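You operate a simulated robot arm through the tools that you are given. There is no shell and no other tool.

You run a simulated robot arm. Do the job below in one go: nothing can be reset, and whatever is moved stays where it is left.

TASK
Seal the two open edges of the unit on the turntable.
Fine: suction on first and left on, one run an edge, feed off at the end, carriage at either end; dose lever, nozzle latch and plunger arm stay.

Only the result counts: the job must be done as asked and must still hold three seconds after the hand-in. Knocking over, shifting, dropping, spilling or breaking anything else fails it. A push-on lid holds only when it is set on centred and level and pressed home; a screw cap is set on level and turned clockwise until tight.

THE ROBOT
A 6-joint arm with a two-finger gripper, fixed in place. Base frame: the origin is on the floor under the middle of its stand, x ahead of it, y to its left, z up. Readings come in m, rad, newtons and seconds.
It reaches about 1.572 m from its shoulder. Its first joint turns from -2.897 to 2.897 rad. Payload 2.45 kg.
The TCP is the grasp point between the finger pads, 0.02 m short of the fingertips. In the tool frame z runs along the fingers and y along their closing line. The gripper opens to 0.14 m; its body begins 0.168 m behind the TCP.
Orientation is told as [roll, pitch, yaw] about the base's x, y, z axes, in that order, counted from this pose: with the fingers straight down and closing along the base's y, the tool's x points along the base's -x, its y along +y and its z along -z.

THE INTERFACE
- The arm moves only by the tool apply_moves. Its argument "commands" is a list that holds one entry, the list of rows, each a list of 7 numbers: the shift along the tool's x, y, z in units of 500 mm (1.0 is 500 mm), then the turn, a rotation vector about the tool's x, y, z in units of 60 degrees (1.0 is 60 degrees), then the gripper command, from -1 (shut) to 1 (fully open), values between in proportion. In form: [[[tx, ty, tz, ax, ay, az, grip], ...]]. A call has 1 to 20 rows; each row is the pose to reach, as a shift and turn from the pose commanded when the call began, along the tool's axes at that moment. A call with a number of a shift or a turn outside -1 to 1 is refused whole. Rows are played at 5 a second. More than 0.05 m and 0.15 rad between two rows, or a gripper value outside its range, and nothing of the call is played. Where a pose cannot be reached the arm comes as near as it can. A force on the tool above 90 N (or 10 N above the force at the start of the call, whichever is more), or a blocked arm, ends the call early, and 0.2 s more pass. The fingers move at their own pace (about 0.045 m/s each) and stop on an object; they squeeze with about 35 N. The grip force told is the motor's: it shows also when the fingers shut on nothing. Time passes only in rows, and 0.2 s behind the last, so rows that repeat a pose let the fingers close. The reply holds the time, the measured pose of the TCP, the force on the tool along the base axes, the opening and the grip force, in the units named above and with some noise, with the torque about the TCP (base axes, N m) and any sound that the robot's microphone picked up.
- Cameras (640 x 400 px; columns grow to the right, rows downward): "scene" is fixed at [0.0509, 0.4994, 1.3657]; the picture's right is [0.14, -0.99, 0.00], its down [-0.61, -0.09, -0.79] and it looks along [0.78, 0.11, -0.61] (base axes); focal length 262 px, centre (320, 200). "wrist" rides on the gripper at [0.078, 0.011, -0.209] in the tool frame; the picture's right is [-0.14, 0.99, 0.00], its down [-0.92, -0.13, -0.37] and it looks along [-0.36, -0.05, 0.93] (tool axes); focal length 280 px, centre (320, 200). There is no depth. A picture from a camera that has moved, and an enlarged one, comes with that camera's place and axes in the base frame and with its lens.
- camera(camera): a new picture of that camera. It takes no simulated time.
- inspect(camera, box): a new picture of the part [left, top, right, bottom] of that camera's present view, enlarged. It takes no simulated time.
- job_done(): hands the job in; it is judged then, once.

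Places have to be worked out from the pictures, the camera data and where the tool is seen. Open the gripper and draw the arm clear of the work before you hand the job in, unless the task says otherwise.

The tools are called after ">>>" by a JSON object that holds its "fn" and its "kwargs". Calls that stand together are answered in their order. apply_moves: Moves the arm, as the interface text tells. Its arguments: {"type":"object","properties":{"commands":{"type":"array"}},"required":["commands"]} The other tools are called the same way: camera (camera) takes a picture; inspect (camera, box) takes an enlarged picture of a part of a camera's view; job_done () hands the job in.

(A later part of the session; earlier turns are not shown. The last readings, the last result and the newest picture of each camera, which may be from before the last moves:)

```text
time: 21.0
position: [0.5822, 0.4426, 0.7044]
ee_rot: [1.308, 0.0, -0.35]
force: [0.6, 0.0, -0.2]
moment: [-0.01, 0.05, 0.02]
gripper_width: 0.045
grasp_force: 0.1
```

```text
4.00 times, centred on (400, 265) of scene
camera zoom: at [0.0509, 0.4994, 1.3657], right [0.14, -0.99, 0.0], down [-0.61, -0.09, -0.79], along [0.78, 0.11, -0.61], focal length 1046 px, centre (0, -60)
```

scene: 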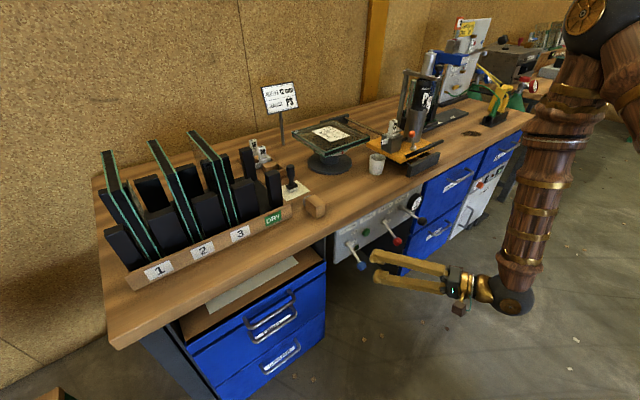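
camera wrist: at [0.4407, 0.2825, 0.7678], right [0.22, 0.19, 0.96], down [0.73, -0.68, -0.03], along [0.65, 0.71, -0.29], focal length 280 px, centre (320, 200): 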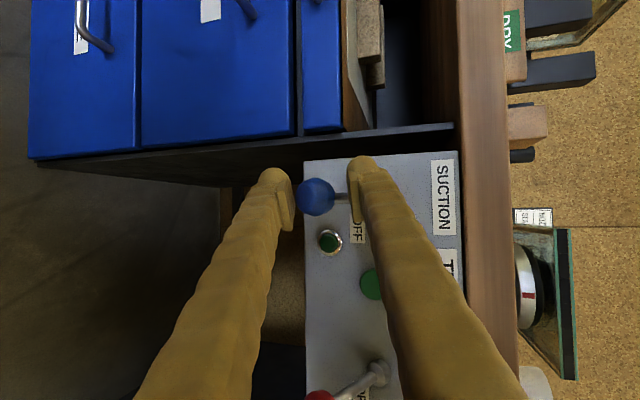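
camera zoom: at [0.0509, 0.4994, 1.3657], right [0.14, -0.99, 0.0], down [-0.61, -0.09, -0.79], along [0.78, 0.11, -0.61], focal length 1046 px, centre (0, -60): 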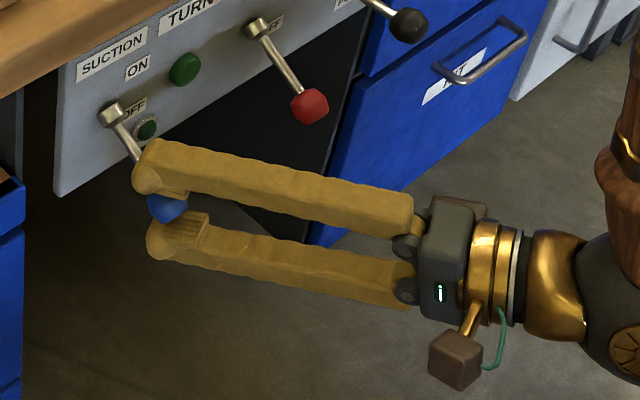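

The knob is between the fingers with a few millimetres of play. I lift along the lever's arc up to level, watching force.

>>> {"fn": "apply_moves", "kwargs": {"commands": [[[0, 0.0135, -0.0036, 0, 0, 0, -0.357], [0.0046, 0.0264, -0.0172, 0, 0, 0, -0.357], [0.008, 0.039, -0.0283, 0, 0, 0, -0.357], [0.0111, 0.0552, -0.0395, 0, 0, 0, -0.357], [0.013, 0.07, -0.0476, 0, 0, 0, -0.357], [0.0141, 0.0858, -0.0544, 0, 0, 0, -0.357], [0.0145, 0.102, -0.0596, 0, 0, 0, -0.357]]]}}

>>> {"fn": "camera", "kwargs": {"camera": "wrist"}}

>>> {"fn": "inspect", "kwargs": {"camera": "scene", "box": [320, 205, 480, 305]}}

```text
time: 22.6
position: [0.5709, 0.4321, 0.7607]
ee_rot: [1.308, -0.001, -0.352]
force: [-0.1, -0.4, -0.4]
moment: [0.03, 0.03, -0.02]
gripper_width: 0.0453
grasp_force: 0.0
```

```text
taken
camera wrist: at [0.428, 0.2716, 0.8262], right [0.22, 0.19, 0.96], down [0.73, -0.68, -0.03], along [0.65, 0.71, -0.29], focal length 280 px, centre (320, 200)
```

wrist: 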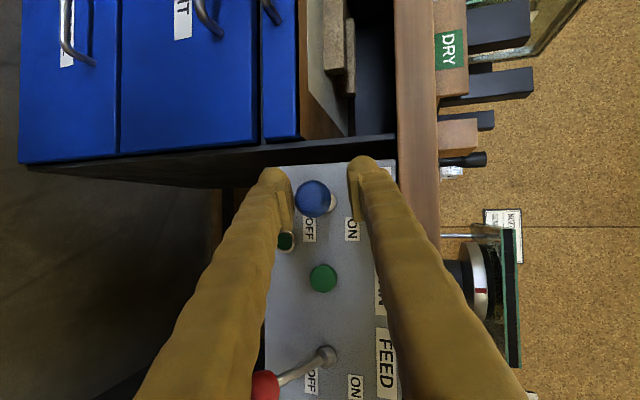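

```text
4.00 times, centred on (400, 255) of scene
camera zoom: at [0.0509, 0.4994, 1.3657], right [0.14, -0.99, 0.0], down [-0.61, -0.09, -0.79], along [0.78, 0.11, -0.61], focal length 1046 px, centre (0, -20)
```

zoom: 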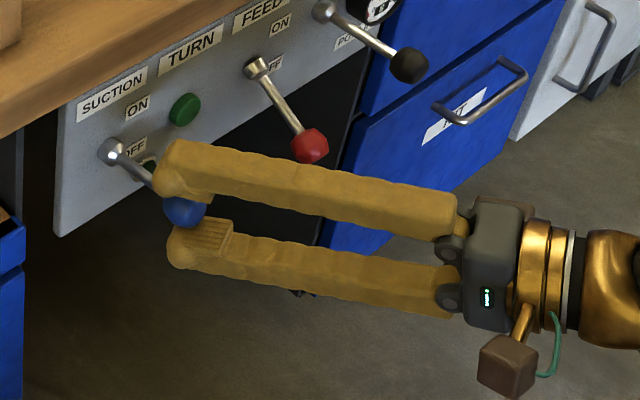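

The lever follows freely and is now about level. I continue the arc upward to about +30°.

>>> {"fn": "apply_moves", "kwargs": {"commands": [[[-0.0004, 0.0166, -0.0035, 0, 0, 0, -0.357], [-0.0015, 0.0337, -0.0057, 0, 0, 0, -0.357], [-0.0034, 0.0505, -0.0061, 0, 0, 0, -0.357], [-0.0064, 0.0702, -0.0046, 0, 0, 0, -0.357], [-0.0092, 0.0839, -0.0021, 0, 0, 0, -0.357]]]}}

>>> {"fn": "camera", "kwargs": {"camera": "wrist"}}

>>> {"fn": "inspect", "kwargs": {"camera": "scene", "box": [320, 205, 480, 305]}}

```text
time: 23.8
position: [0.5756, 0.4389, 0.8006]
ee_rot: [1.307, -0.001, -0.352]
force: [-10.4, -8.8, -17.9]
moment: [-0.27, 0.46, -0.07]
gripper_width: 0.0585
grasp_force: 9.8
```

```text
taken
camera wrist: at [0.4346, 0.2788, 0.8667], right [0.22, 0.2, 0.96], down [0.73, -0.68, -0.03], along [0.65, 0.71, -0.29], focal length 280 px, centre (320, 200)
```

wrist: 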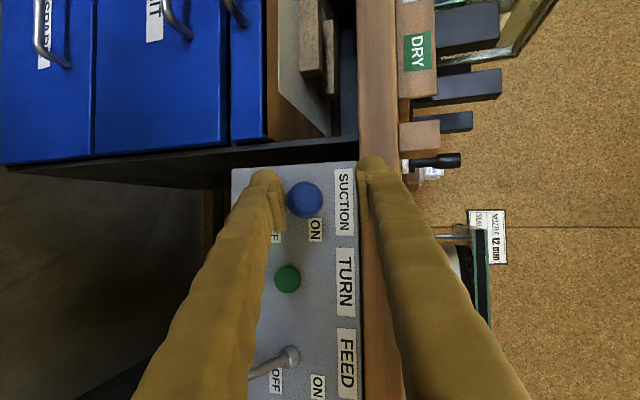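

```text
4.00 times, centred on (400, 255) of scene
camera zoom: at [0.0509, 0.4994, 1.3657], right [0.14, -0.99, 0.0], down [-0.61, -0.09, -0.79], along [0.78, 0.11, -0.61], focal length 1046 px, centre (0, -20)
```

zoom: 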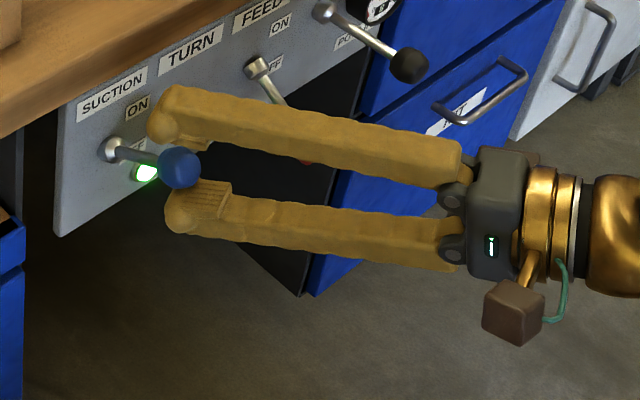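

The green suction lamp is lit, so suction is ON and the lever is at its upper stop. I relieve the finger, centre on the knob and retreat straight back out.

>>> {"fn": "apply_moves", "kwargs": {"commands": [[[0, -0.006, 0, 0, 0, 0, -0.143], [0, -0.012, 0, 0, 0, 0, -0.143], [0, -0.012, -0.03, 0, 0, 0, -0.143], [0, -0.012, -0.06, 0, 0, 0, -0.143], [0, -0.012, -0.09, 0, 0, 0, -0.143], [0, -0.012, -0.115, 0, 0, 0, -0.143]]]}}

>>> {"fn": "inspect", "kwargs": {"camera": "scene", "box": [320, 195, 480, 295]}}

```text
time: 25.2
position: [0.5862, 0.3903, 0.8081]
ee_rot: [1.309, 0.0, -0.349]
force: [-0.7, 0.2, 0.2]
moment: [-0.02, -0.02, -0.02]
gripper_width: 0.06
grasp_force: 0.1
out of reach, approached as far as the arm can: row 3, 4, 5, 6
```

```text
4.00 times, centred on (400, 245) of scene
camera zoom: at [0.0509, 0.4994, 1.3657], right [0.14, -0.99, 0.0], down [-0.61, -0.09, -0.79], along [0.78, 0.11, -0.61], focal length 1046 px, centre (0, 20)
```

zoom: 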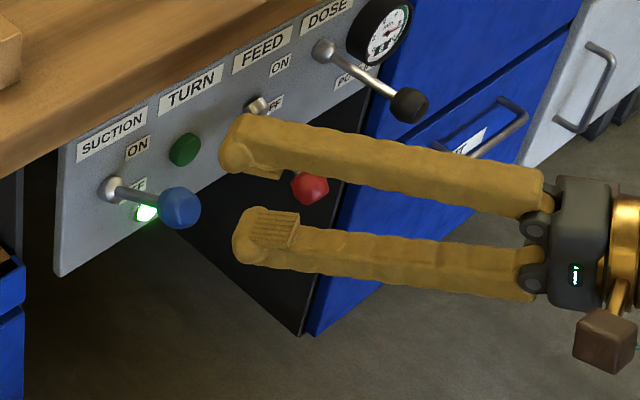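

Suction stays on. Next I move over to the feed lever, turning the tool to point at about 50° azimuth, 6 cm short of the red knob.

>>> {"fn": "apply_moves", "kwargs": {"commands": [[[-0.0277, -0.0264, -0.0175, 0, -0.0402, 0.0108, -0.143], [-0.0554, -0.0528, -0.035, 0, -0.0805, 0.0217, -0.143], [-0.083, -0.0792, -0.05, 0, -0.1207, 0.0325, -0.143], [-0.1107, -0.1056, -0.062, 0, -0.161, 0.0433, -0.143], [-0.1384, -0.132, -0.073, 0, -0.2012, 0.0541, -0.143], [-0.1661, -0.1584, -0.083, 0, -0.2414, 0.065, -0.143], [-0.1937, -0.1848, -0.093, 0, -0.2817, 0.0758, -0.143], [-0.2214, -0.2112, -0.103, 0, -0.3219, 0.0866, -0.143]]]}}

>>> {"fn": "camera", "kwargs": {"camera": "wrist"}}

>>> {"fn": "inspect", "kwargs": {"camera": "scene", "box": [340, 185, 500, 285]}}

```text
time: 27.0
position: [0.6693, 0.2813, 0.7186]
ee_rot: [1.309, -0.001, -0.701]
force: [-1.0, -0.2, -0.5]
moment: [-0.03, -0.01, -0.03]
gripper_width: 0.0599
grasp_force: 0.1
out of reach, approached as far as the arm can: row 1, 2, 3, 4, 5, 6, 7, 8
```

```text
taken
camera wrist: at [0.4821, 0.1797, 0.7829], right [0.27, 0.11, 0.96], down [0.45, -0.89, -0.03], along [0.85, 0.44, -0.29], focal length 280 px, centre (320, 200)
```

wrist: 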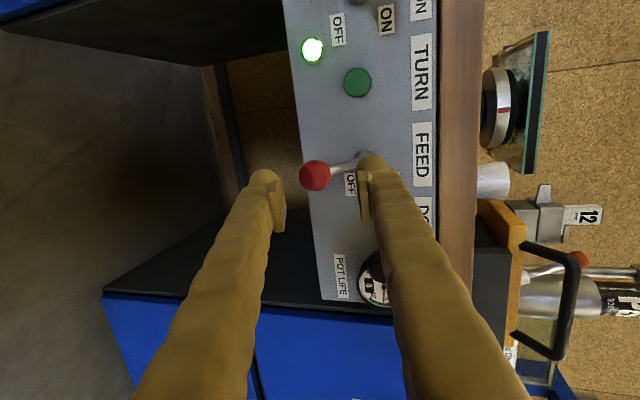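

```text
4.00 times, centred on (420, 235) of scene
camera zoom: at [0.0509, 0.4994, 1.3657], right [0.14, -0.99, 0.0], down [-0.61, -0.09, -0.79], along [0.78, 0.11, -0.61], focal length 1046 px, centre (-80, 60)
```

zoom: 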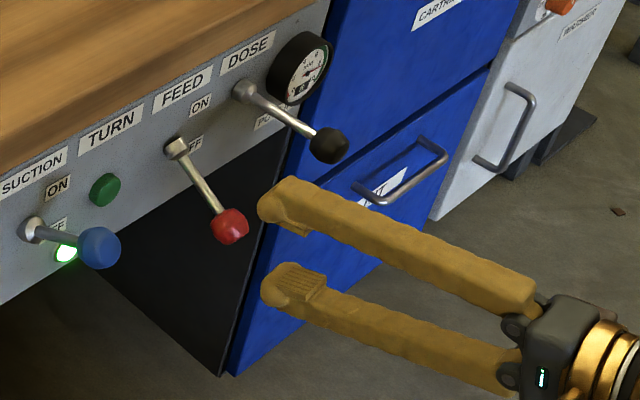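

The red knob is ahead of the fingers. Before turning feed on I also use this view to measure the handle bar and the knob more precisely.

>>> {"fn": "inspect", "kwargs": {"camera": "wrist", "box": [460, 160, 640, 400]}}

>>> {"fn": "inspect", "kwargs": {"camera": "wrist", "box": [240, 120, 400, 220]}}

>>> {"fn": "inspect", "kwargs": {"camera": "scene", "box": [390, 125, 450, 175]}}

```text
1.67 times, centred on (550, 280) of wrist
camera zoom: at [0.4821, 0.1797, 0.7829], right [0.27, 0.11, 0.96], down [0.45, -0.89, -0.03], along [0.85, 0.44, -0.29], focal length 467 px, centre (-63, 67)
```

zoom: 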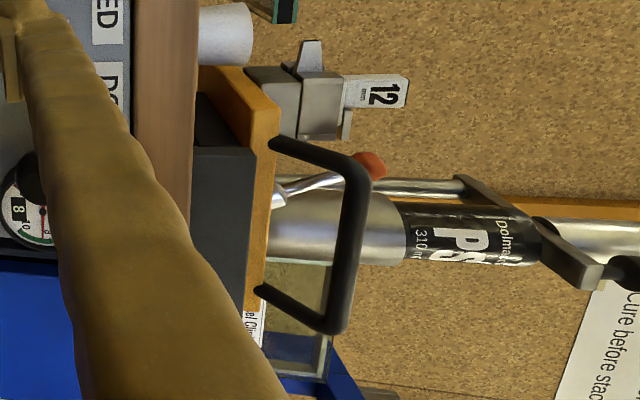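

```text
4.00 times, centred on (320, 170) of wrist
camera zoom: at [0.4821, 0.1797, 0.7829], right [0.27, 0.11, 0.96], down [0.45, -0.89, -0.03], along [0.85, 0.44, -0.29], focal length 1122 px, centre (320, 320)
```

zoom: 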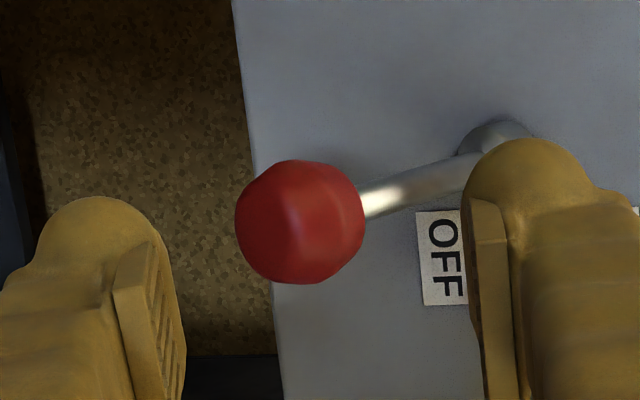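

```text
8.00 times, centred on (420, 150) of scene
camera zoom: at [0.0509, 0.4994, 1.3657], right [0.14, -0.99, 0.0], down [-0.61, -0.09, -0.79], along [0.78, 0.11, -0.61], focal length 2092 px, centre (-480, 600)
```

zoom: 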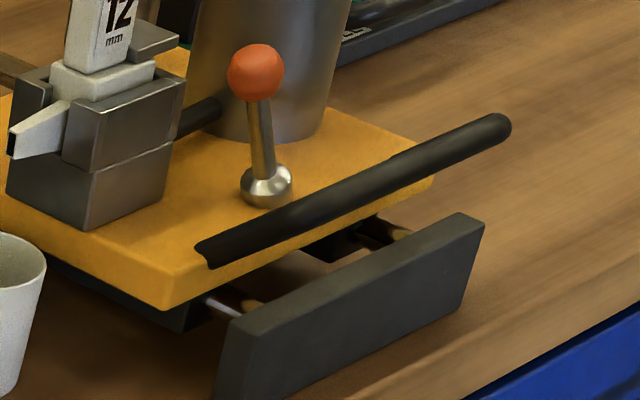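

Refined values: red knob at about (0.703, 0.323, 0.703); handle bar at V≈0.812, z≈0.963 spanning U 0.40–0.53 in the bench frame. I advance onto the red knob with the fingers above and below it and narrow to 0.045 m.

>>> {"fn": "apply_moves", "kwargs": {"commands": [[[0.0026, -0.0024, 0.03, 0, 0, 0, -0.143], [0.0026, -0.0024, 0.06, 0, 0, 0, -0.143], [0.0026, -0.0024, 0.09, 0, 0, 0, -0.143], [0.0026, -0.0024, 0.112, 0, 0, 0, -0.143], [0.0026, -0.0024, 0.112, 0, 0, 0, -0.357], [0.0026, -0.0024, 0.112, 0, 0, 0, -0.357]]]}}

>>> {"fn": "camera", "kwargs": {"camera": "wrist"}}

>>> {"fn": "inspect", "kwargs": {"camera": "scene", "box": [340, 185, 500, 285]}}

```text
time: 28.4
position: [0.7036, 0.3224, 0.7024]
ee_rot: [1.308, 0.0, -0.7]
force: [-0.1, 0.6, 0.5]
moment: [-0.02, 0.01, 0.0]
gripper_width: 0.0452
grasp_force: 0.0
```

```text
taken
camera wrist: at [0.5154, 0.2209, 0.7672], right [0.27, 0.11, 0.96], down [0.45, -0.89, -0.03], along [0.85, 0.44, -0.29], focal length 280 px, centre (320, 200)
```

wrist: 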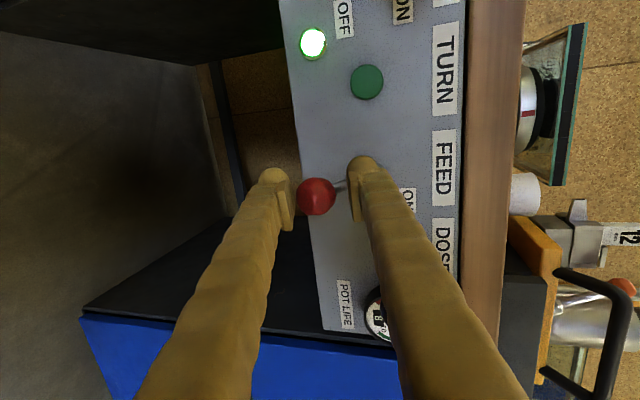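

```text
4.00 times, centred on (420, 235) of scene
camera zoom: at [0.0509, 0.4994, 1.3657], right [0.14, -0.99, 0.0], down [-0.61, -0.09, -0.79], along [0.78, 0.11, -0.61], focal length 1046 px, centre (-80, 60)
```

zoom: 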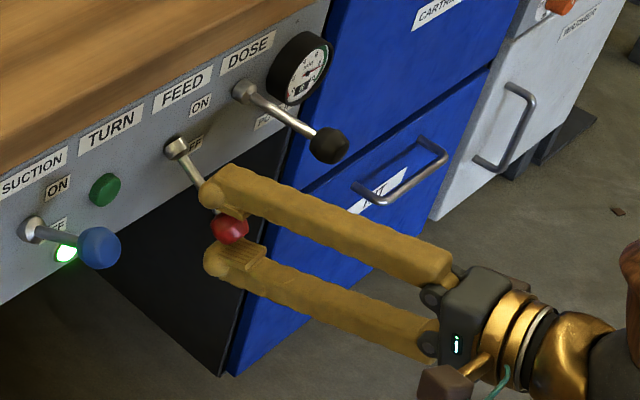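

The red knob sits centred between the fingers. I lift it along its arc to FEED ON.

>>> {"fn": "apply_moves", "kwargs": {"commands": [[[0, 0.0135, -0.0036, 0, 0, 0, -0.357], [0.0009, 0.0262, -0.0182, 0, 0, 0, -0.357], [0.0016, 0.0386, -0.0299, 0, 0, 0, -0.357], [0.0022, 0.0547, -0.0417, 0, 0, 0, -0.357], [0.0026, 0.0694, -0.0502, 0, 0, 0, -0.357], [0.0028, 0.0851, -0.0572, 0, 0, 0, -0.357], [0.0029, 0.1013, -0.0624, 0, 0, 0, -0.357], [0.0028, 0.118, -0.0659, 0, 0, 0, -0.357], [0.0026, 0.1351, -0.0678, 0, 0, 0, -0.357], [0.0022, 0.152, -0.0678, 0, 0, 0, -0.357], [0.0018, 0.1665, -0.0663, 0, 0, 0, -0.357], [0.0014, 0.1753, -0.0645, 0, 0, 0, -0.357]]]}}

>>> {"fn": "camera", "kwargs": {"camera": "wrist"}}

>>> {"fn": "inspect", "kwargs": {"camera": "scene", "box": [340, 115, 500, 275]}}

```text
time: 31.0
position: [0.6969, 0.3163, 0.7953]
ee_rot: [1.31, 0.0, -0.7]
force: [-1.4, -1.7, -2.5]
moment: [-0.04, 0.06, 0.02]
gripper_width: 0.0471
grasp_force: 1.4
```

```text
taken
camera wrist: at [0.5089, 0.2147, 0.8605], right [0.27, 0.11, 0.96], down [0.45, -0.89, -0.03], along [0.85, 0.44, -0.29], focal length 280 px, centre (320, 200)
```

wrist: 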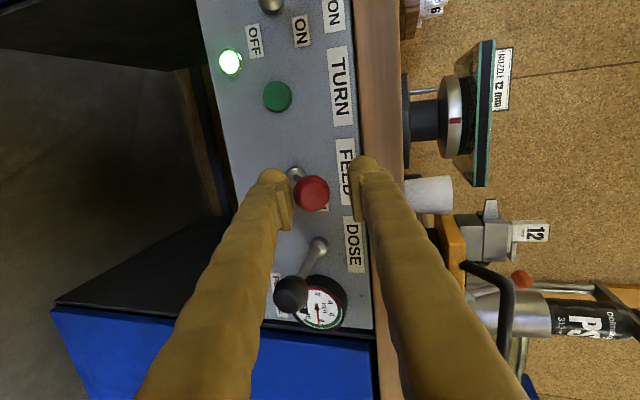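

```text
2.50 times, centred on (420, 195) of scene
camera zoom: at [0.0509, 0.4994, 1.3657], right [0.14, -0.99, 0.0], down [-0.61, -0.09, -0.79], along [0.78, 0.11, -0.61], focal length 654 px, centre (70, 212)
```

zoom: 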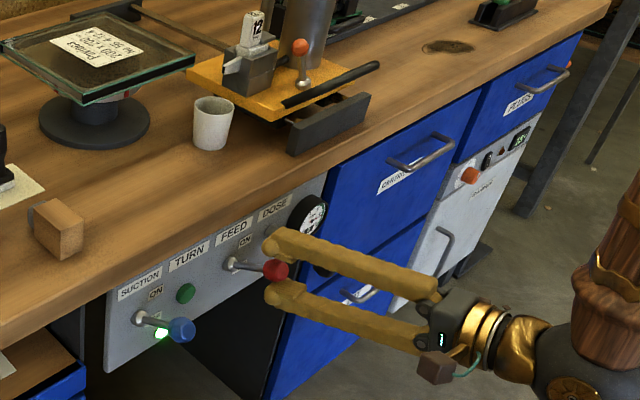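

The feed lever is up with only light force; I push a few millimetres more to be sure it is at its stop.

>>> {"fn": "apply_moves", "kwargs": {"commands": [[[0, 0.007, 0.002, 0, 0, 0, -0.357], [0, 0.014, 0.004, 0, 0, 0, -0.357]]]}}

>>> {"fn": "inspect", "kwargs": {"camera": "scene", "box": [360, 115, 430, 165]}}

>>> {"fn": "inspect", "kwargs": {"camera": "scene", "box": [340, 190, 440, 260]}}

```text
time: 31.6
position: [0.6999, 0.3203, 0.8011]
ee_rot: [1.307, -0.002, -0.701]
force: [-9.8, -11.9, -16.1]
moment: [-0.31, 0.4, -0.07]
gripper_width: 0.0588
grasp_force: 10.1
```

```text
8.00 times, centred on (395, 140) of scene
camera zoom: at [0.0509, 0.4994, 1.3657], right [0.14, -0.99, 0.0], down [-0.61, -0.09, -0.79], along [0.78, 0.11, -0.61], focal length 2092 px, centre (-280, 680)
```

zoom: 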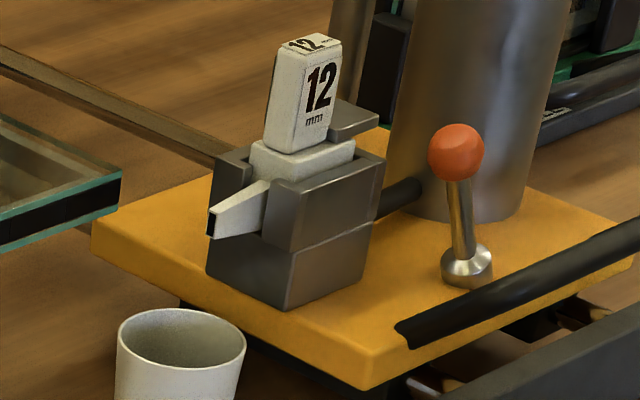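

```text
5.71 times, centred on (390, 225) of scene
camera zoom: at [0.0509, 0.4994, 1.3657], right [0.14, -0.99, 0.0], down [-0.61, -0.09, -0.79], along [0.78, 0.11, -0.61], focal length 1494 px, centre (-80, 57)
```

zoom: 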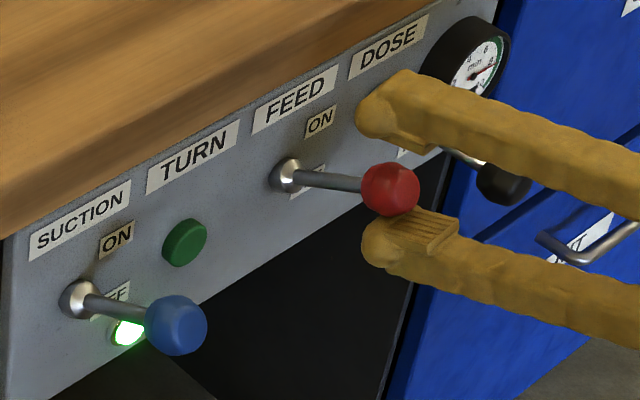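

The same stop signature as suction shows FEED is fully ON. I back the fingers out of the knob.

>>> {"fn": "apply_moves", "kwargs": {"commands": [[[0, -0.012, 0, 0, 0, 0, -0.143], [0, -0.012, -0.03, 0, 0, 0, -0.143], [0, -0.012, -0.07, 0, 0, 0, -0.143], [0, -0.012, -0.11, 0, 0, 0, -0.143]]]}}

```text
time: 32.6
position: [0.6868, 0.2783, 0.8089]
ee_rot: [1.308, 0.0, -0.699]
force: [0.0, 0.0, 1.1]
moment: [0.0, -0.02, 0.04]
gripper_width: 0.0599
grasp_force: 0.0
out of reach, approached as far as the arm can: row 3, 4
```

Now I rise and cross over to a point in front of and above the carriage handle, tilting the fingers to 45°.

>>> {"fn": "apply_moves", "kwargs": {"commands": [[[0, 0.0773, -0.0207, 0, 0, 0, -0.143], [0, 0.1546, -0.0414, 0, 0, 0, -0.143], [0, 0.2318, -0.0621, 0, 0, 0, -0.143], [-0.0576, 0.2611, -0.0534, 0.0714, -0.0102, 0.0059, -0.143], [-0.1152, 0.2903, -0.0448, 0.1429, -0.0204, 0.0118, -0.143], [-0.1728, 0.3196, -0.0361, 0.2143, -0.0306, 0.0177, -0.143], [-0.2304, 0.3488, -0.0274, 0.2857, -0.0409, 0.0236, -0.143], [-0.288, 0.3781, -0.0187, 0.3571, -0.0511, 0.0295, -0.143], [-0.3456, 0.4073, -0.0101, 0.4286, -0.0613, 0.0354, -0.143], [-0.4032, 0.4366, -0.0014, 0.5, -0.0715, 0.0413, -0.143]]]}}

>>> {"fn": "camera", "kwargs": {"camera": "wrist"}}

>>> {"fn": "inspect", "kwargs": {"camera": "scene", "box": [350, 80, 510, 200]}}

```text
time: 34.8
position: [0.878, 0.1931, 1.0183]
ee_rot: [0.785, -0.002, -0.784]
force: [0.4, 0.3, 0.0]
moment: [0.02, 0.0, 0.02]
gripper_width: 0.0597
grasp_force: 0.0
```

```text
taken
camera wrist: at [0.7242, 0.1497, 1.1745], right [0.59, 0.4, 0.7], down [0.4, -0.9, 0.17], along [0.7, 0.18, -0.69], focal length 280 px, centre (320, 200)
```

wrist: 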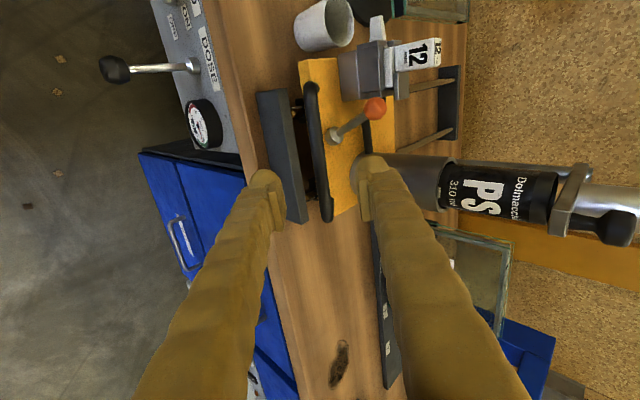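

```text
3.33 times, centred on (430, 140) of scene
camera zoom: at [0.0509, 0.4994, 1.3657], right [0.14, -0.99, 0.0], down [-0.61, -0.09, -0.79], along [0.78, 0.11, -0.61], focal length 872 px, centre (-47, 400)
```

zoom: 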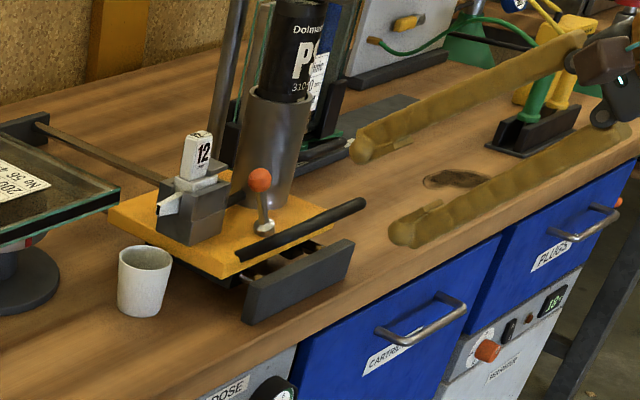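

The bar lies right along the approach line, at U 0.406–0.533. I slide the open fingers down along their axis to straddle the bar at U≈0.484.

>>> {"fn": "apply_moves", "kwargs": {"commands": [[[0, 0.0015, 0.045, 0, 0, 0, -0.143], [0, 0.003, 0.09, 0, 0, 0, -0.143], [0, 0.0046, 0.13, 0, 0, 0, -0.143], [0, 0.0046, 0.1554, 0, 0, 0, -0.143]]]}}

>>> {"fn": "camera", "kwargs": {"camera": "wrist"}}

>>> {"fn": "inspect", "kwargs": {"camera": "scene", "box": [380, 100, 500, 190]}}

```text
time: 35.8
position: [0.9196, 0.2322, 0.9661]
ee_rot: [0.785, 0.0, -0.784]
force: [-0.4, 0.1, 0.5]
moment: [-0.02, 0.0, 0.03]
gripper_width: 0.0599
grasp_force: 0.1
```

```text
taken
camera wrist: at [0.7646, 0.1893, 1.1215], right [0.59, 0.4, 0.7], down [0.4, -0.9, 0.17], along [0.7, 0.18, -0.69], focal length 280 px, centre (320, 200)
```

wrist: 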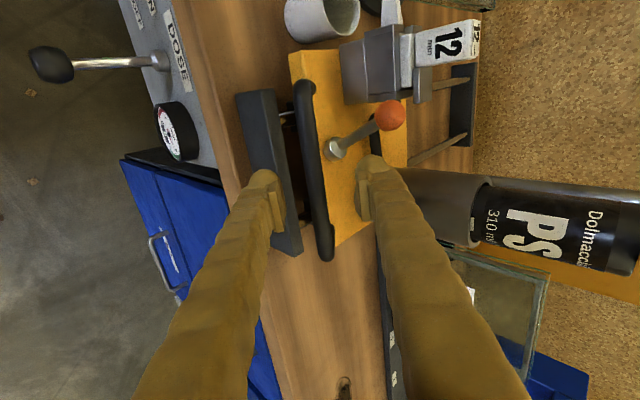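

```text
4.44 times, centred on (440, 145) of scene
camera zoom: at [0.0509, 0.4994, 1.3657], right [0.14, -0.99, 0.0], down [-0.61, -0.09, -0.79], along [0.78, 0.11, -0.61], focal length 1162 px, centre (-213, 444)
```

zoom: 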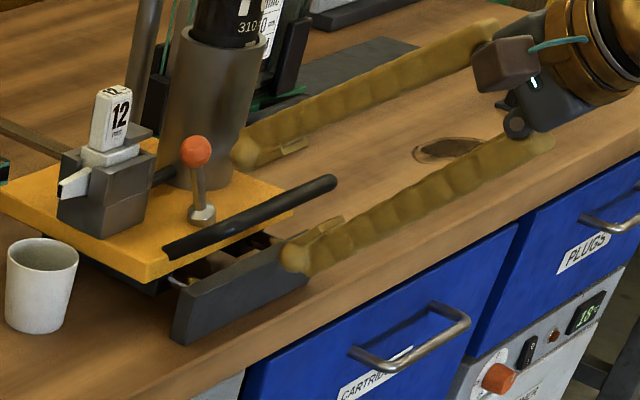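

The bar runs right through the grasp point between the fingers. I close the gripper on the bar.

>>> {"fn": "apply_moves", "kwargs": {"commands": [[[0, 0, 0, 0, 0, 0, -0.6], [0, 0, 0, 0, 0, 0, -0.8], [0, 0, 0, 0, 0, 0, -1], [0, 0, 0, 0, 0, 0, -1]]]}}

```text
time: 36.8
position: [0.9183, 0.2329, 0.9645]
ee_rot: [0.784, 0.0, -0.786]
force: [-1.4, -3.8, -16.3]
moment: [-0.05, -0.06, 0.0]
gripper_width: 0.0095
grasp_force: 27.7
```

The fingers are at 0.0095 m with some force; I hold briefly to see whether the bar is really held.

>>> {"fn": "apply_moves", "kwargs": {"commands": [[[0, 0, 0, 0, 0, 0, -1], [0, 0, 0, 0, 0, 0, -1]]]}}

>>> {"fn": "inspect", "kwargs": {"camera": "wrist", "box": [230, 70, 430, 270]}}

```text
time: 37.4
position: [0.9182, 0.2328, 0.9646]
ee_rot: [0.783, 0.0, -0.784]
force: [-1.0, -4.6, -27.0]
moment: [-0.06, -0.02, 0.02]
gripper_width: 0.0092
grasp_force: 37.2
```

```text
2.00 times, centred on (330, 170) of wrist
camera zoom: at [0.7645, 0.189, 1.1203], right [0.59, 0.4, 0.7], down [0.4, -0.9, 0.17], along [0.7, 0.18, -0.69], focal length 561 px, centre (300, 260)
```

zoom: 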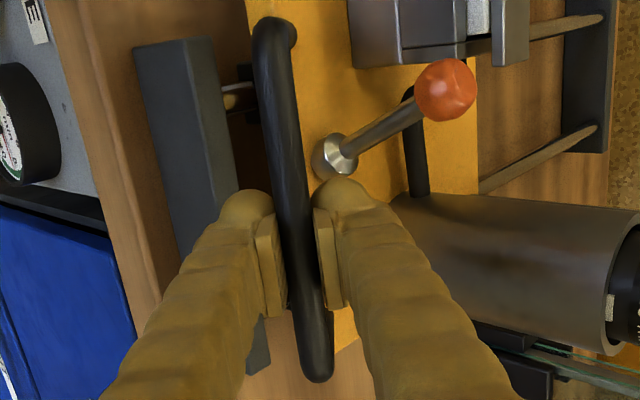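

The bar is gripped; there is about 27 N vertical load to relieve. I start the run gently with 40 mm toward the back to check that the carriage slides freely before the nozzle reaches the unit.

>>> {"fn": "apply_moves", "kwargs": {"commands": [[[0, 0.0124, 0.0158, 0, 0, 0, -1], [0, 0.0266, 0.03, 0, 0, 0, -1], [0, 0.0407, 0.0441, 0, 0, 0, -1], [0, 0.0549, 0.0583, 0, 0, 0, -1]]]}}

>>> {"fn": "inspect", "kwargs": {"camera": "scene", "box": [350, 90, 480, 180]}}

```text
time: 38.4
position: [0.9479, 0.2602, 0.9654]
ee_rot: [0.783, 0.0, -0.785]
force: [1.3, -1.6, -33.5]
moment: [0.0, -0.05, -0.03]
gripper_width: 0.0094
grasp_force: 37.0
```

```text
4.44 times, centred on (415, 135) of scene
camera zoom: at [0.0509, 0.4994, 1.3657], right [0.14, -0.99, 0.0], down [-0.61, -0.09, -0.79], along [0.78, 0.11, -0.61], focal length 1162 px, centre (-102, 489)
```

zoom: 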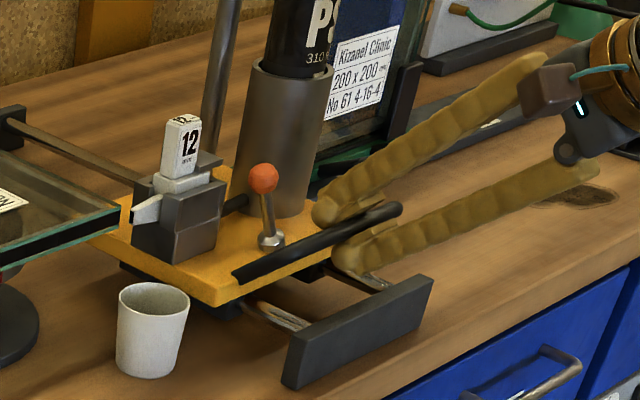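

The carriage slides freely with the handle. Now the main run at about 6 cm/s in one continuous sweep past the whole edge.

>>> {"fn": "apply_moves", "kwargs": {"commands": [[[0, 0.0156, 0.0198, 0, 0, 0, -1], [0, 0.0333, 0.0375, 0, 0, 0, -1], [0, 0.0509, 0.0551, 0, 0, 0, -1], [0, 0.0686, 0.0728, 0, 0, 0, -1], [0, 0.0863, 0.0905, 0, 0, 0, -1], [0, 0.104, 0.1082, 0, 0, 0, -1], [0, 0.1217, 0.1259, 0, 0, 0, -1], [0, 0.1393, 0.1435, 0, 0, 0, -1], [0, 0.157, 0.1612, 0, 0, 0, -1], [0, 0.1747, 0.1789, 0, 0, 0, -1], [0, 0.1924, 0.1966, 0, 0, 0, -1], [0, 0.2101, 0.2143, 0, 0, 0, -1], [0, 0.2277, 0.2319, 0, 0, 0, -1], [0, 0.2454, 0.2496, 0, 0, 0, -1], [0, 0.2631, 0.2673, 0, 0, 0, -1], [0, 0.2808, 0.285, 0, 0, 0, -1], [0, 0.2985, 0.3027, 0, 0, 0, -1], [0, 0.3161, 0.3203, 0, 0, 0, -1], [0, 0.3338, 0.338, 0, 0, 0, -1], [0, 0.3515, 0.3557, 0, 0, 0, -1]]]}}

>>> {"fn": "camera", "kwargs": {"camera": "scene"}}

>>> {"fn": "inspect", "kwargs": {"camera": "scene", "box": [290, 70, 450, 180]}}

```text
time: 42.6
position: [1.1246, 0.4377, 0.9651]
ee_rot: [0.786, 0.0, -0.785]
force: [12.3, -7.4, 9.3]
moment: [-0.06, -0.12, -0.12]
gripper_width: 0.0092
grasp_force: 36.7
```

```text
taken
```

scene: 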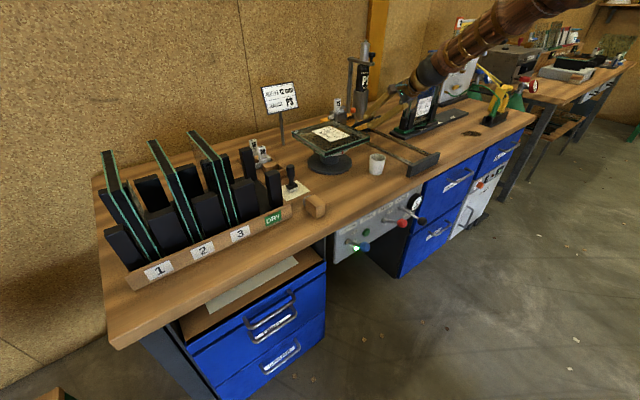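

```text
3.64 times, centred on (370, 125) of scene
camera zoom: at [0.0509, 0.4994, 1.3657], right [0.14, -0.99, 0.0], down [-0.61, -0.09, -0.79], along [0.78, 0.11, -0.61], focal length 951 px, centre (138, 473)
```

zoom: 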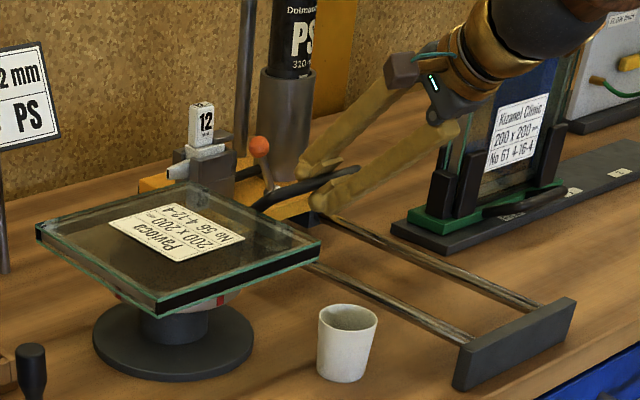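

The carriage has passed the whole edge; I continue slowly to find the back stop.

>>> {"fn": "apply_moves", "kwargs": {"commands": [[[0, 0.0085, 0.0085, 0, 0, 0, -1], [0, 0.017, 0.017, 0, 0, 0, -1], [0, 0.0255, 0.0255, 0, 0, 0, -1], [0, 0.034, 0.034, 0, 0, 0, -1]]]}}

>>> {"fn": "inspect", "kwargs": {"camera": "scene", "box": [310, 70, 450, 160]}}

>>> {"fn": "camera", "kwargs": {"camera": "wrist"}}

```text
time: 43.6
position: [1.138, 0.4513, 0.9543]
ee_rot: [0.773, 0.004, -0.783]
force: [-1.2, -5.0, -2.3]
moment: [-0.1, -0.17, 0.15]
gripper_width: 0.0079
grasp_force: 35.5
stopped in row 4: the force on the tool passed its limit at 94 N (the readings are from after the stop); the commanded pose is now the measured one
```

```text
4.44 times, centred on (380, 115) of scene
camera zoom: at [0.0509, 0.4994, 1.3657], right [0.14, -0.99, 0.0], down [-0.61, -0.09, -0.79], along [0.78, 0.11, -0.61], focal length 1162 px, centre (53, 578)
```

zoom: 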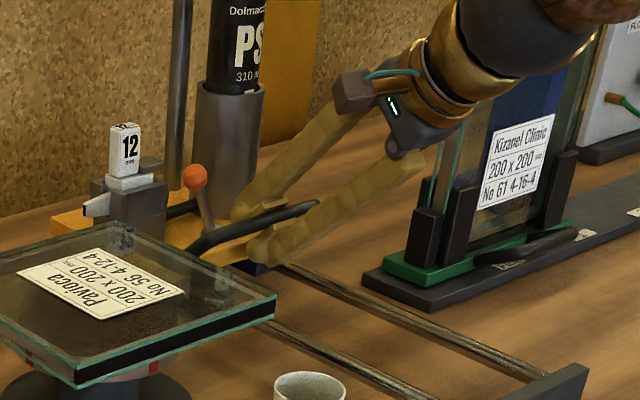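

```text
taken
camera wrist: at [0.9849, 0.4081, 1.1114], right [0.6, 0.4, 0.69], down [0.41, -0.9, 0.17], along [0.69, 0.18, -0.7], focal length 280 px, centre (320, 200)
```

wrist: 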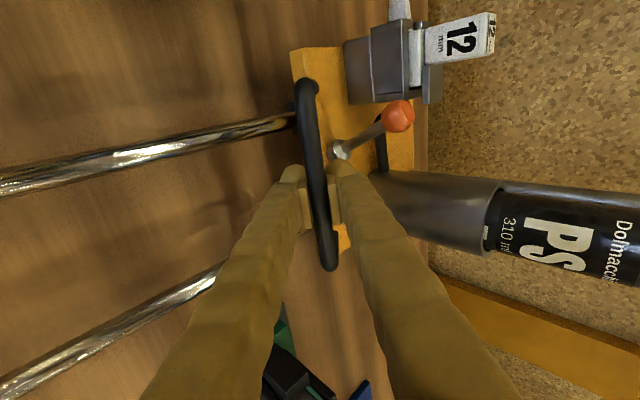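

The carriage is against the back stop (94 N peak, arm stopped there), so the first run is complete. I release the bar and back the fingers out along their axis.

>>> {"fn": "apply_moves", "kwargs": {"commands": [[[0, 0, 0, 0, 0, 0, -0.143], [0, 0, 0, 0, 0, 0, -0.143], [0, 0, 0, 0, 0, 0, -0.143], [0, 0, -0.05, 0, 0, 0, -0.143], [0, 0, -0.11, 0, 0, 0, -0.143], [0, 0, -0.18, 0, 0, 0, -0.143]]]}}

```text
time: 45.0
position: [1.0927, 0.406, 1.0179]
ee_rot: [0.774, 0.004, -0.785]
force: [0.3, -0.6, -0.2]
moment: [0.03, -0.01, 0.0]
gripper_width: 0.0602
grasp_force: 0.1
```

The tool is free of the handle. I travel back high over the bench to a point in front of the panel, tilting to 75° for the feed lever.

>>> {"fn": "apply_moves", "kwargs": {"commands": [[[0.0335, -0.0473, -0.0504, -0.0455, 0.0066, -0.0038, -0.143], [0.0669, -0.0946, -0.1008, -0.0909, 0.0133, -0.0076, -0.143], [0.1004, -0.1419, -0.1512, -0.1364, 0.0199, -0.0115, -0.143], [0.1338, -0.1892, -0.2016, -0.1818, 0.0265, -0.0153, -0.143], [0.1673, -0.2365, -0.252, -0.2273, 0.0332, -0.0191, -0.143], [0.2007, -0.2839, -0.3024, -0.2727, 0.0398, -0.0229, -0.143], [0.2342, -0.3312, -0.3528, -0.3182, 0.0465, -0.0267, -0.143], [0.2676, -0.3785, -0.4032, -0.3636, 0.0531, -0.0305, -0.143], [0.3011, -0.4258, -0.4536, -0.4091, 0.0597, -0.0344, -0.143], [0.3345, -0.4731, -0.504, -0.4545, 0.0664, -0.0382, -0.143], [0.368, -0.5204, -0.5544, -0.5, 0.073, -0.042, -0.143]]]}}

>>> {"fn": "inspect", "kwargs": {"camera": "scene", "box": [280, 70, 440, 170]}}

```text
time: 47.4
position: [0.6948, 0.2682, 1.0357]
ee_rot: [1.298, 0.006, -0.698]
force: [0.4, -0.5, 0.0]
moment: [0.01, 0.01, -0.02]
gripper_width: 0.0602
grasp_force: 0.0
```

```text
4.00 times, centred on (360, 120) of scene
camera zoom: at [0.0509, 0.4994, 1.3657], right [0.14, -0.99, 0.0], down [-0.61, -0.09, -0.79], along [0.78, 0.11, -0.61], focal length 1046 px, centre (160, 520)
```

zoom: 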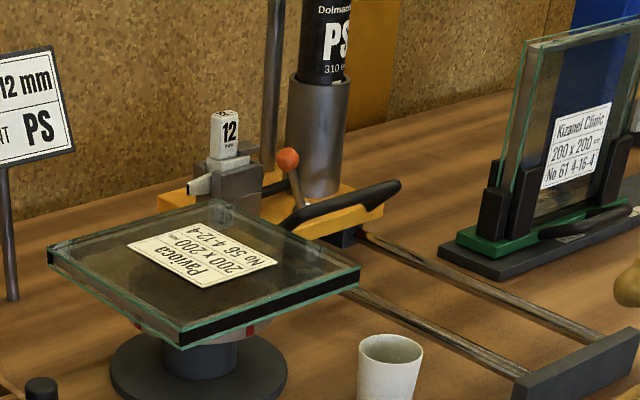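

The carriage stays at the back end and nothing drips. I descend in front of the feed knob, which is now in its upper position.

>>> {"fn": "apply_moves", "kwargs": {"commands": [[[0.0252, 0.0014, 0.005, 0, 0, 0, -0.143], [0.0252, -0.0949, 0.0319, 0, 0, 0, -0.143], [0.0252, -0.1912, 0.0588, 0, 0, 0, -0.143], [0.0252, -0.2779, 0.083, 0, 0, 0, -0.143], [0.0252, -0.3646, 0.1072, 0, 0, 0, -0.143], [0.0252, -0.4355, 0.127, 0, 0, 0, -0.143]]]}}

>>> {"fn": "camera", "kwargs": {"camera": "wrist"}}

>>> {"fn": "inspect", "kwargs": {"camera": "scene", "box": [340, 185, 500, 285]}}

```text
time: 48.8
position: [0.6858, 0.2778, 0.8091]
ee_rot: [1.298, 0.006, -0.695]
force: [0.8, -0.1, -0.6]
moment: [-0.03, 0.03, 0.02]
gripper_width: 0.0596
grasp_force: 0.1
```

```text
taken
camera wrist: at [0.4997, 0.1755, 0.8763], right [0.28, 0.11, 0.95], down [0.46, -0.89, -0.03], along [0.84, 0.44, -0.3], focal length 280 px, centre (320, 200)
```

wrist: 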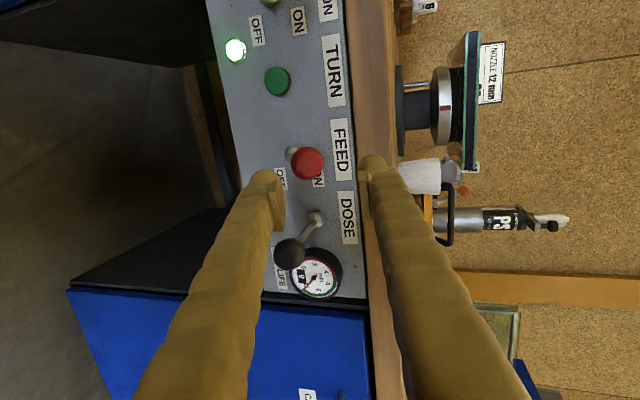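

```text
4.00 times, centred on (420, 235) of scene
camera zoom: at [0.0509, 0.4994, 1.3657], right [0.14, -0.99, 0.0], down [-0.61, -0.09, -0.79], along [0.78, 0.11, -0.61], focal length 1046 px, centre (-80, 60)
```

zoom: 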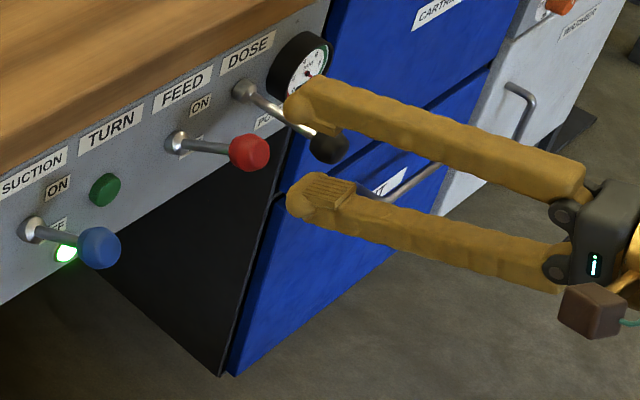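

The red knob (ON) is at about U 0.2695, V 0.726, z 0.79. I shift left and advance onto it, then narrow the fingers.

>>> {"fn": "apply_moves", "kwargs": {"commands": [[[0.0302, -0.0084, 0, 0, 0, 0, -0.143], [0.0302, -0.0084, 0.03, 0, 0, 0, -0.143], [0.0302, -0.0084, 0.065, 0, 0, 0, -0.143], [0.0302, -0.0084, 0.0976, 0, 0, 0, -0.143], [0.0302, -0.0084, 0.0976, 0, 0, 0, -0.357], [0.0302, -0.0084, 0.0976, 0, 0, 0, -0.357]]]}}

>>> {"fn": "camera", "kwargs": {"camera": "wrist"}}

```text
time: 50.2
position: [0.7036, 0.3232, 0.7917]
ee_rot: [1.299, 0.006, -0.697]
force: [1.0, 1.2, -1.3]
moment: [0.0, -0.01, -0.01]
gripper_width: 0.0452
grasp_force: 0.1
out of reach, approached as far as the arm can: row 1
```

```text
taken
camera wrist: at [0.517, 0.2215, 0.8599], right [0.28, 0.11, 0.95], down [0.46, -0.89, -0.03], along [0.84, 0.44, -0.3], focal length 280 px, centre (320, 200)
```

wrist: 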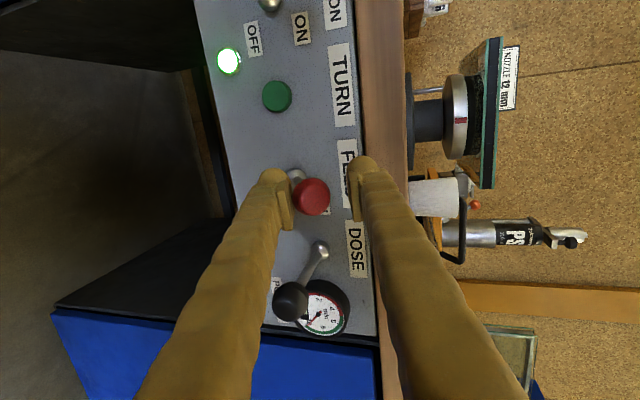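

The knob is between the fingers. I press it down along the arc with the upper finger to FEED OFF.

>>> {"fn": "apply_moves", "kwargs": {"commands": [[[0, -0.0135, 0.0038, 0, 0, 0, -0.357], [0.0007, -0.0291, -0.0008, 0, 0, 0, -0.357], [0.0015, -0.0484, -0.0039, 0, 0, 0, -0.357], [0.002, -0.0679, -0.0044, 0, 0, 0, -0.357], [0.0023, -0.0875, -0.0027, 0, 0, 0, -0.357], [0.0024, -0.1066, 0.0014, 0, 0, 0, -0.357], [0.0023, -0.1249, 0.0078, 0, 0, 0, -0.357], [0.002, -0.1426, 0.0164, 0, 0, 0, -0.357], [0.0015, -0.159, 0.027, 0, 0, 0, -0.357], [0.0007, -0.174, 0.0397, 0, 0, 0, -0.357], [0, -0.1849, 0.0516, 0, 0, 0, -0.357], [-0.0002, -0.1902, 0.0552, 0, 0, 0, -0.357], [-0.0002, -0.1979, 0.0573, 0, 0, 0, -0.357]]]}}

>>> {"fn": "camera", "kwargs": {"camera": "wrist"}}

>>> {"fn": "inspect", "kwargs": {"camera": "scene", "box": [340, 185, 440, 265]}}

```text
time: 53.0
position: [0.7041, 0.3237, 0.6908]
ee_rot: [1.302, 0.006, -0.698]
force: [-21.2, -34.7, 32.4]
moment: [1.55, -1.21, -0.29]
gripper_width: 0.0607
grasp_force: 11.9
```

```text
taken
camera wrist: at [0.5168, 0.2218, 0.7568], right [0.28, 0.11, 0.95], down [0.45, -0.89, -0.03], along [0.85, 0.44, -0.3], focal length 280 px, centre (320, 200)
```

wrist: 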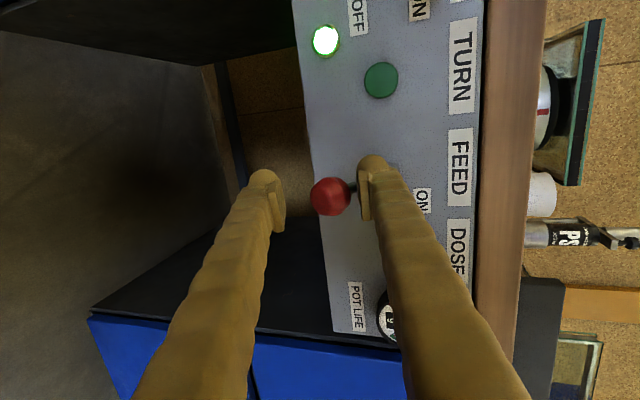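

```text
5.00 times, centred on (390, 225) of scene
camera zoom: at [0.0509, 0.4994, 1.3657], right [0.14, -0.99, 0.0], down [-0.61, -0.09, -0.79], along [0.78, 0.11, -0.61], focal length 1307 px, centre (-30, 75)
```

zoom: 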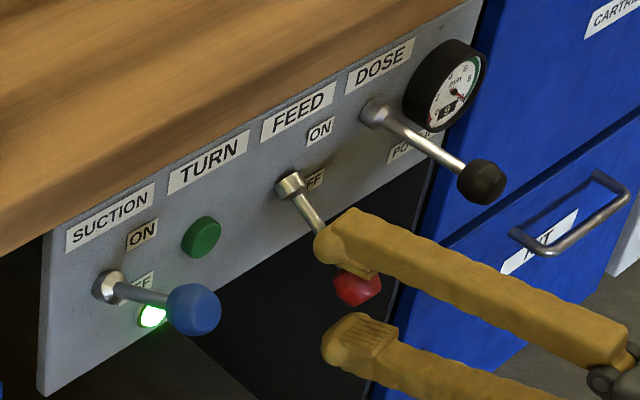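

FEED is back at its OFF stop and suction is still lit. I relieve the finger and back out.

>>> {"fn": "apply_moves", "kwargs": {"commands": [[[0, 0.012, 0, 0, 0, 0, -0.143], [0, 0.014, -0.03, 0, 0, 0, -0.143], [0, 0.014, -0.07, 0, 0, 0, -0.143], [0, 0.014, -0.11, 0, 0, 0, -0.143]]]}}

>>> {"fn": "inspect", "kwargs": {"camera": "wrist", "box": [260, 0, 460, 200]}}

>>> {"fn": "inspect", "kwargs": {"camera": "scene", "box": [345, 205, 415, 265]}}

```text
time: 54.0
position: [0.671, 0.284, 0.7089]
ee_rot: [1.299, 0.004, -0.697]
force: [0.1, -0.3, 0.1]
moment: [-0.02, -0.01, 0.0]
gripper_width: 0.0599
grasp_force: 0.2
```

```text
2.00 times, centred on (360, 100) of wrist
camera zoom: at [0.4851, 0.1821, 0.7762], right [0.28, 0.11, 0.95], down [0.46, -0.89, -0.03], along [0.84, 0.44, -0.3], focal length 561 px, centre (240, 400)
```

zoom: 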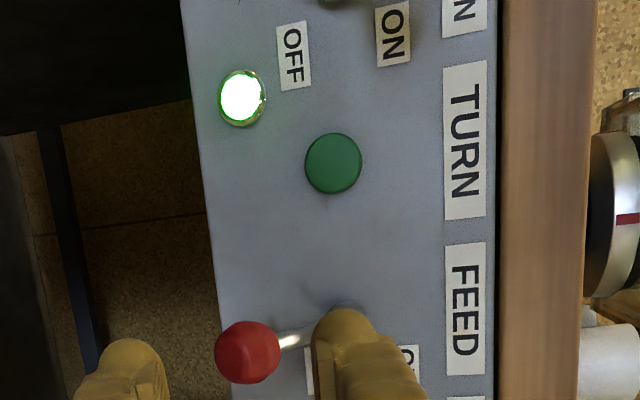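

```text
6.67 times, centred on (380, 235) of scene
camera zoom: at [0.0509, 0.4994, 1.3657], right [0.14, -0.99, 0.0], down [-0.61, -0.09, -0.79], along [0.78, 0.11, -0.61], focal length 1743 px, centre (-80, -33)
```

zoom: 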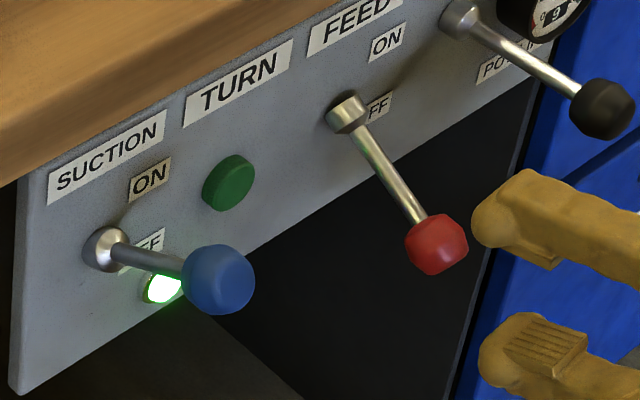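

The button's front is at about (0.6915, 0.4327, 0.743). I close the fingers, move left in front of the panel and stop 4 cm short of the TURN button.

>>> {"fn": "apply_moves", "kwargs": {"commands": [[[0.0553, 0.0318, -0.0005, 0, 0, 0, -1], [0.1105, 0.0636, -0.001, 0, 0, 0, -1], [0.1658, 0.0954, -0.0014, 0, 0, 0, -1], [0.1625, 0.1147, 0.0526, 0, 0, 0, -1], [0.1592, 0.134, 0.1066, 0, 0, 0, -1]]]}}

>>> {"fn": "camera", "kwargs": {"camera": "wrist"}}

>>> {"fn": "inspect", "kwargs": {"camera": "scene", "box": [330, 195, 450, 275]}}

```text
time: 55.2
position: [0.6549, 0.3898, 0.7602]
ee_rot: [1.299, 0.005, -0.697]
force: [1.1, -0.1, -0.5]
moment: [-0.02, -0.01, 0.01]
gripper_width: 0.0
grasp_force: 29.5
out of reach, approached as far as the arm can: row 1, 2, 3, 4
```

```text
taken
camera wrist: at [0.4692, 0.2873, 0.8281], right [0.28, 0.11, 0.95], down [0.46, -0.89, -0.03], along [0.84, 0.44, -0.3], focal length 280 px, centre (320, 200)
```

wrist: 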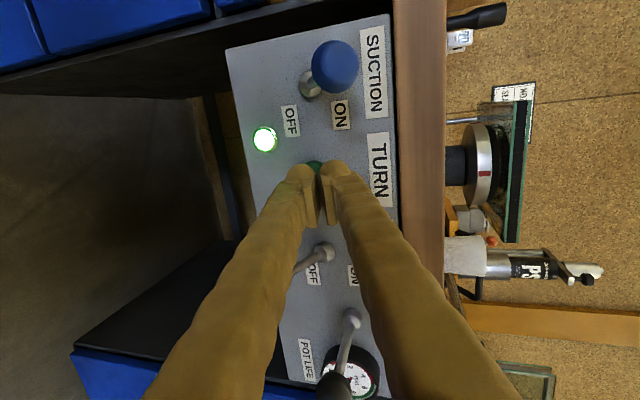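

```text
5.00 times, centred on (390, 235) of scene
camera zoom: at [0.0509, 0.4994, 1.3657], right [0.14, -0.99, 0.0], down [-0.61, -0.09, -0.79], along [0.78, 0.11, -0.61], focal length 1307 px, centre (-30, 25)
```

zoom: 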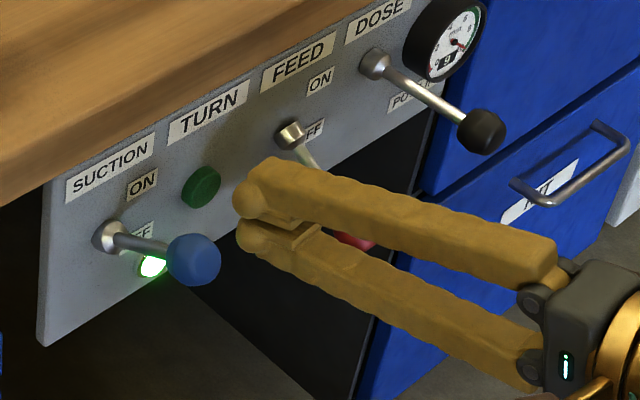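

The closed fingertips are in front of the button, with a notch between the two tips. I lower by 14 mm so the upper fingertip hits the button and press forward slowly.

>>> {"fn": "apply_moves", "kwargs": {"commands": [[[0, -0.0288, 0, 0, 0, 0, -1], [0, -0.0288, 0.03, 0, 0, 0, -1], [0, -0.0288, 0.055, 0, 0, 0, -1], [0, -0.0288, 0.07, 0, 0, 0, -1], [0, -0.0288, 0.078, 0, 0, 0, -1], [0, -0.0288, 0.084, 0, 0, 0, -1], [0, -0.0288, 0.09, 0, 0, 0, -1]]]}}

>>> {"fn": "camera", "kwargs": {"camera": "scene"}}

>>> {"fn": "inspect", "kwargs": {"camera": "scene", "box": [330, 195, 450, 275]}}

```text
time: 56.8
position: [0.6803, 0.4195, 0.7345]
ee_rot: [1.299, 0.005, -0.699]
force: [-9.2, -10.9, 6.0]
moment: [0.16, -0.19, -0.15]
gripper_width: 0.0
grasp_force: 29.8
heard: click
```

```text
taken
```

scene: 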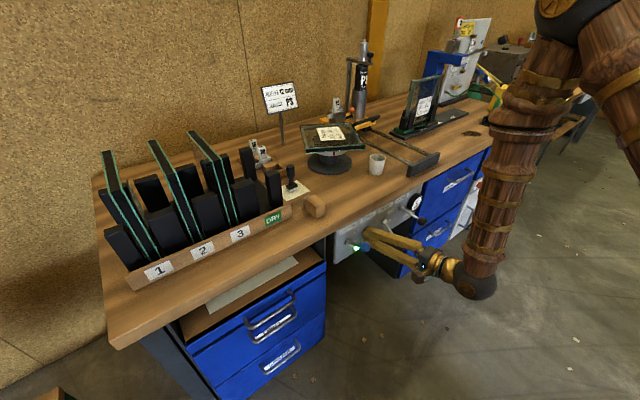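

```text
5.00 times, centred on (390, 235) of scene
camera zoom: at [0.0509, 0.4994, 1.3657], right [0.14, -0.99, 0.0], down [-0.61, -0.09, -0.79], along [0.78, 0.11, -0.61], focal length 1307 px, centre (-30, 25)
```

zoom: 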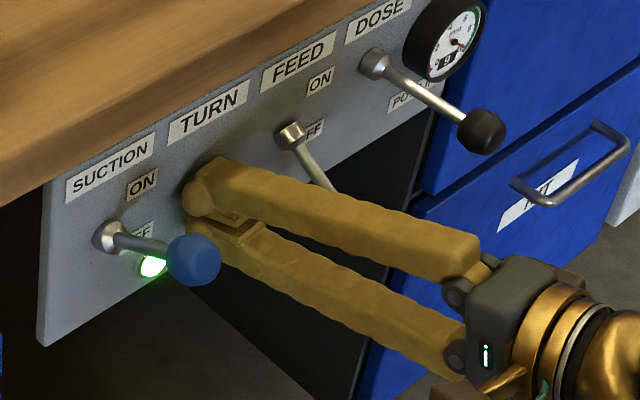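

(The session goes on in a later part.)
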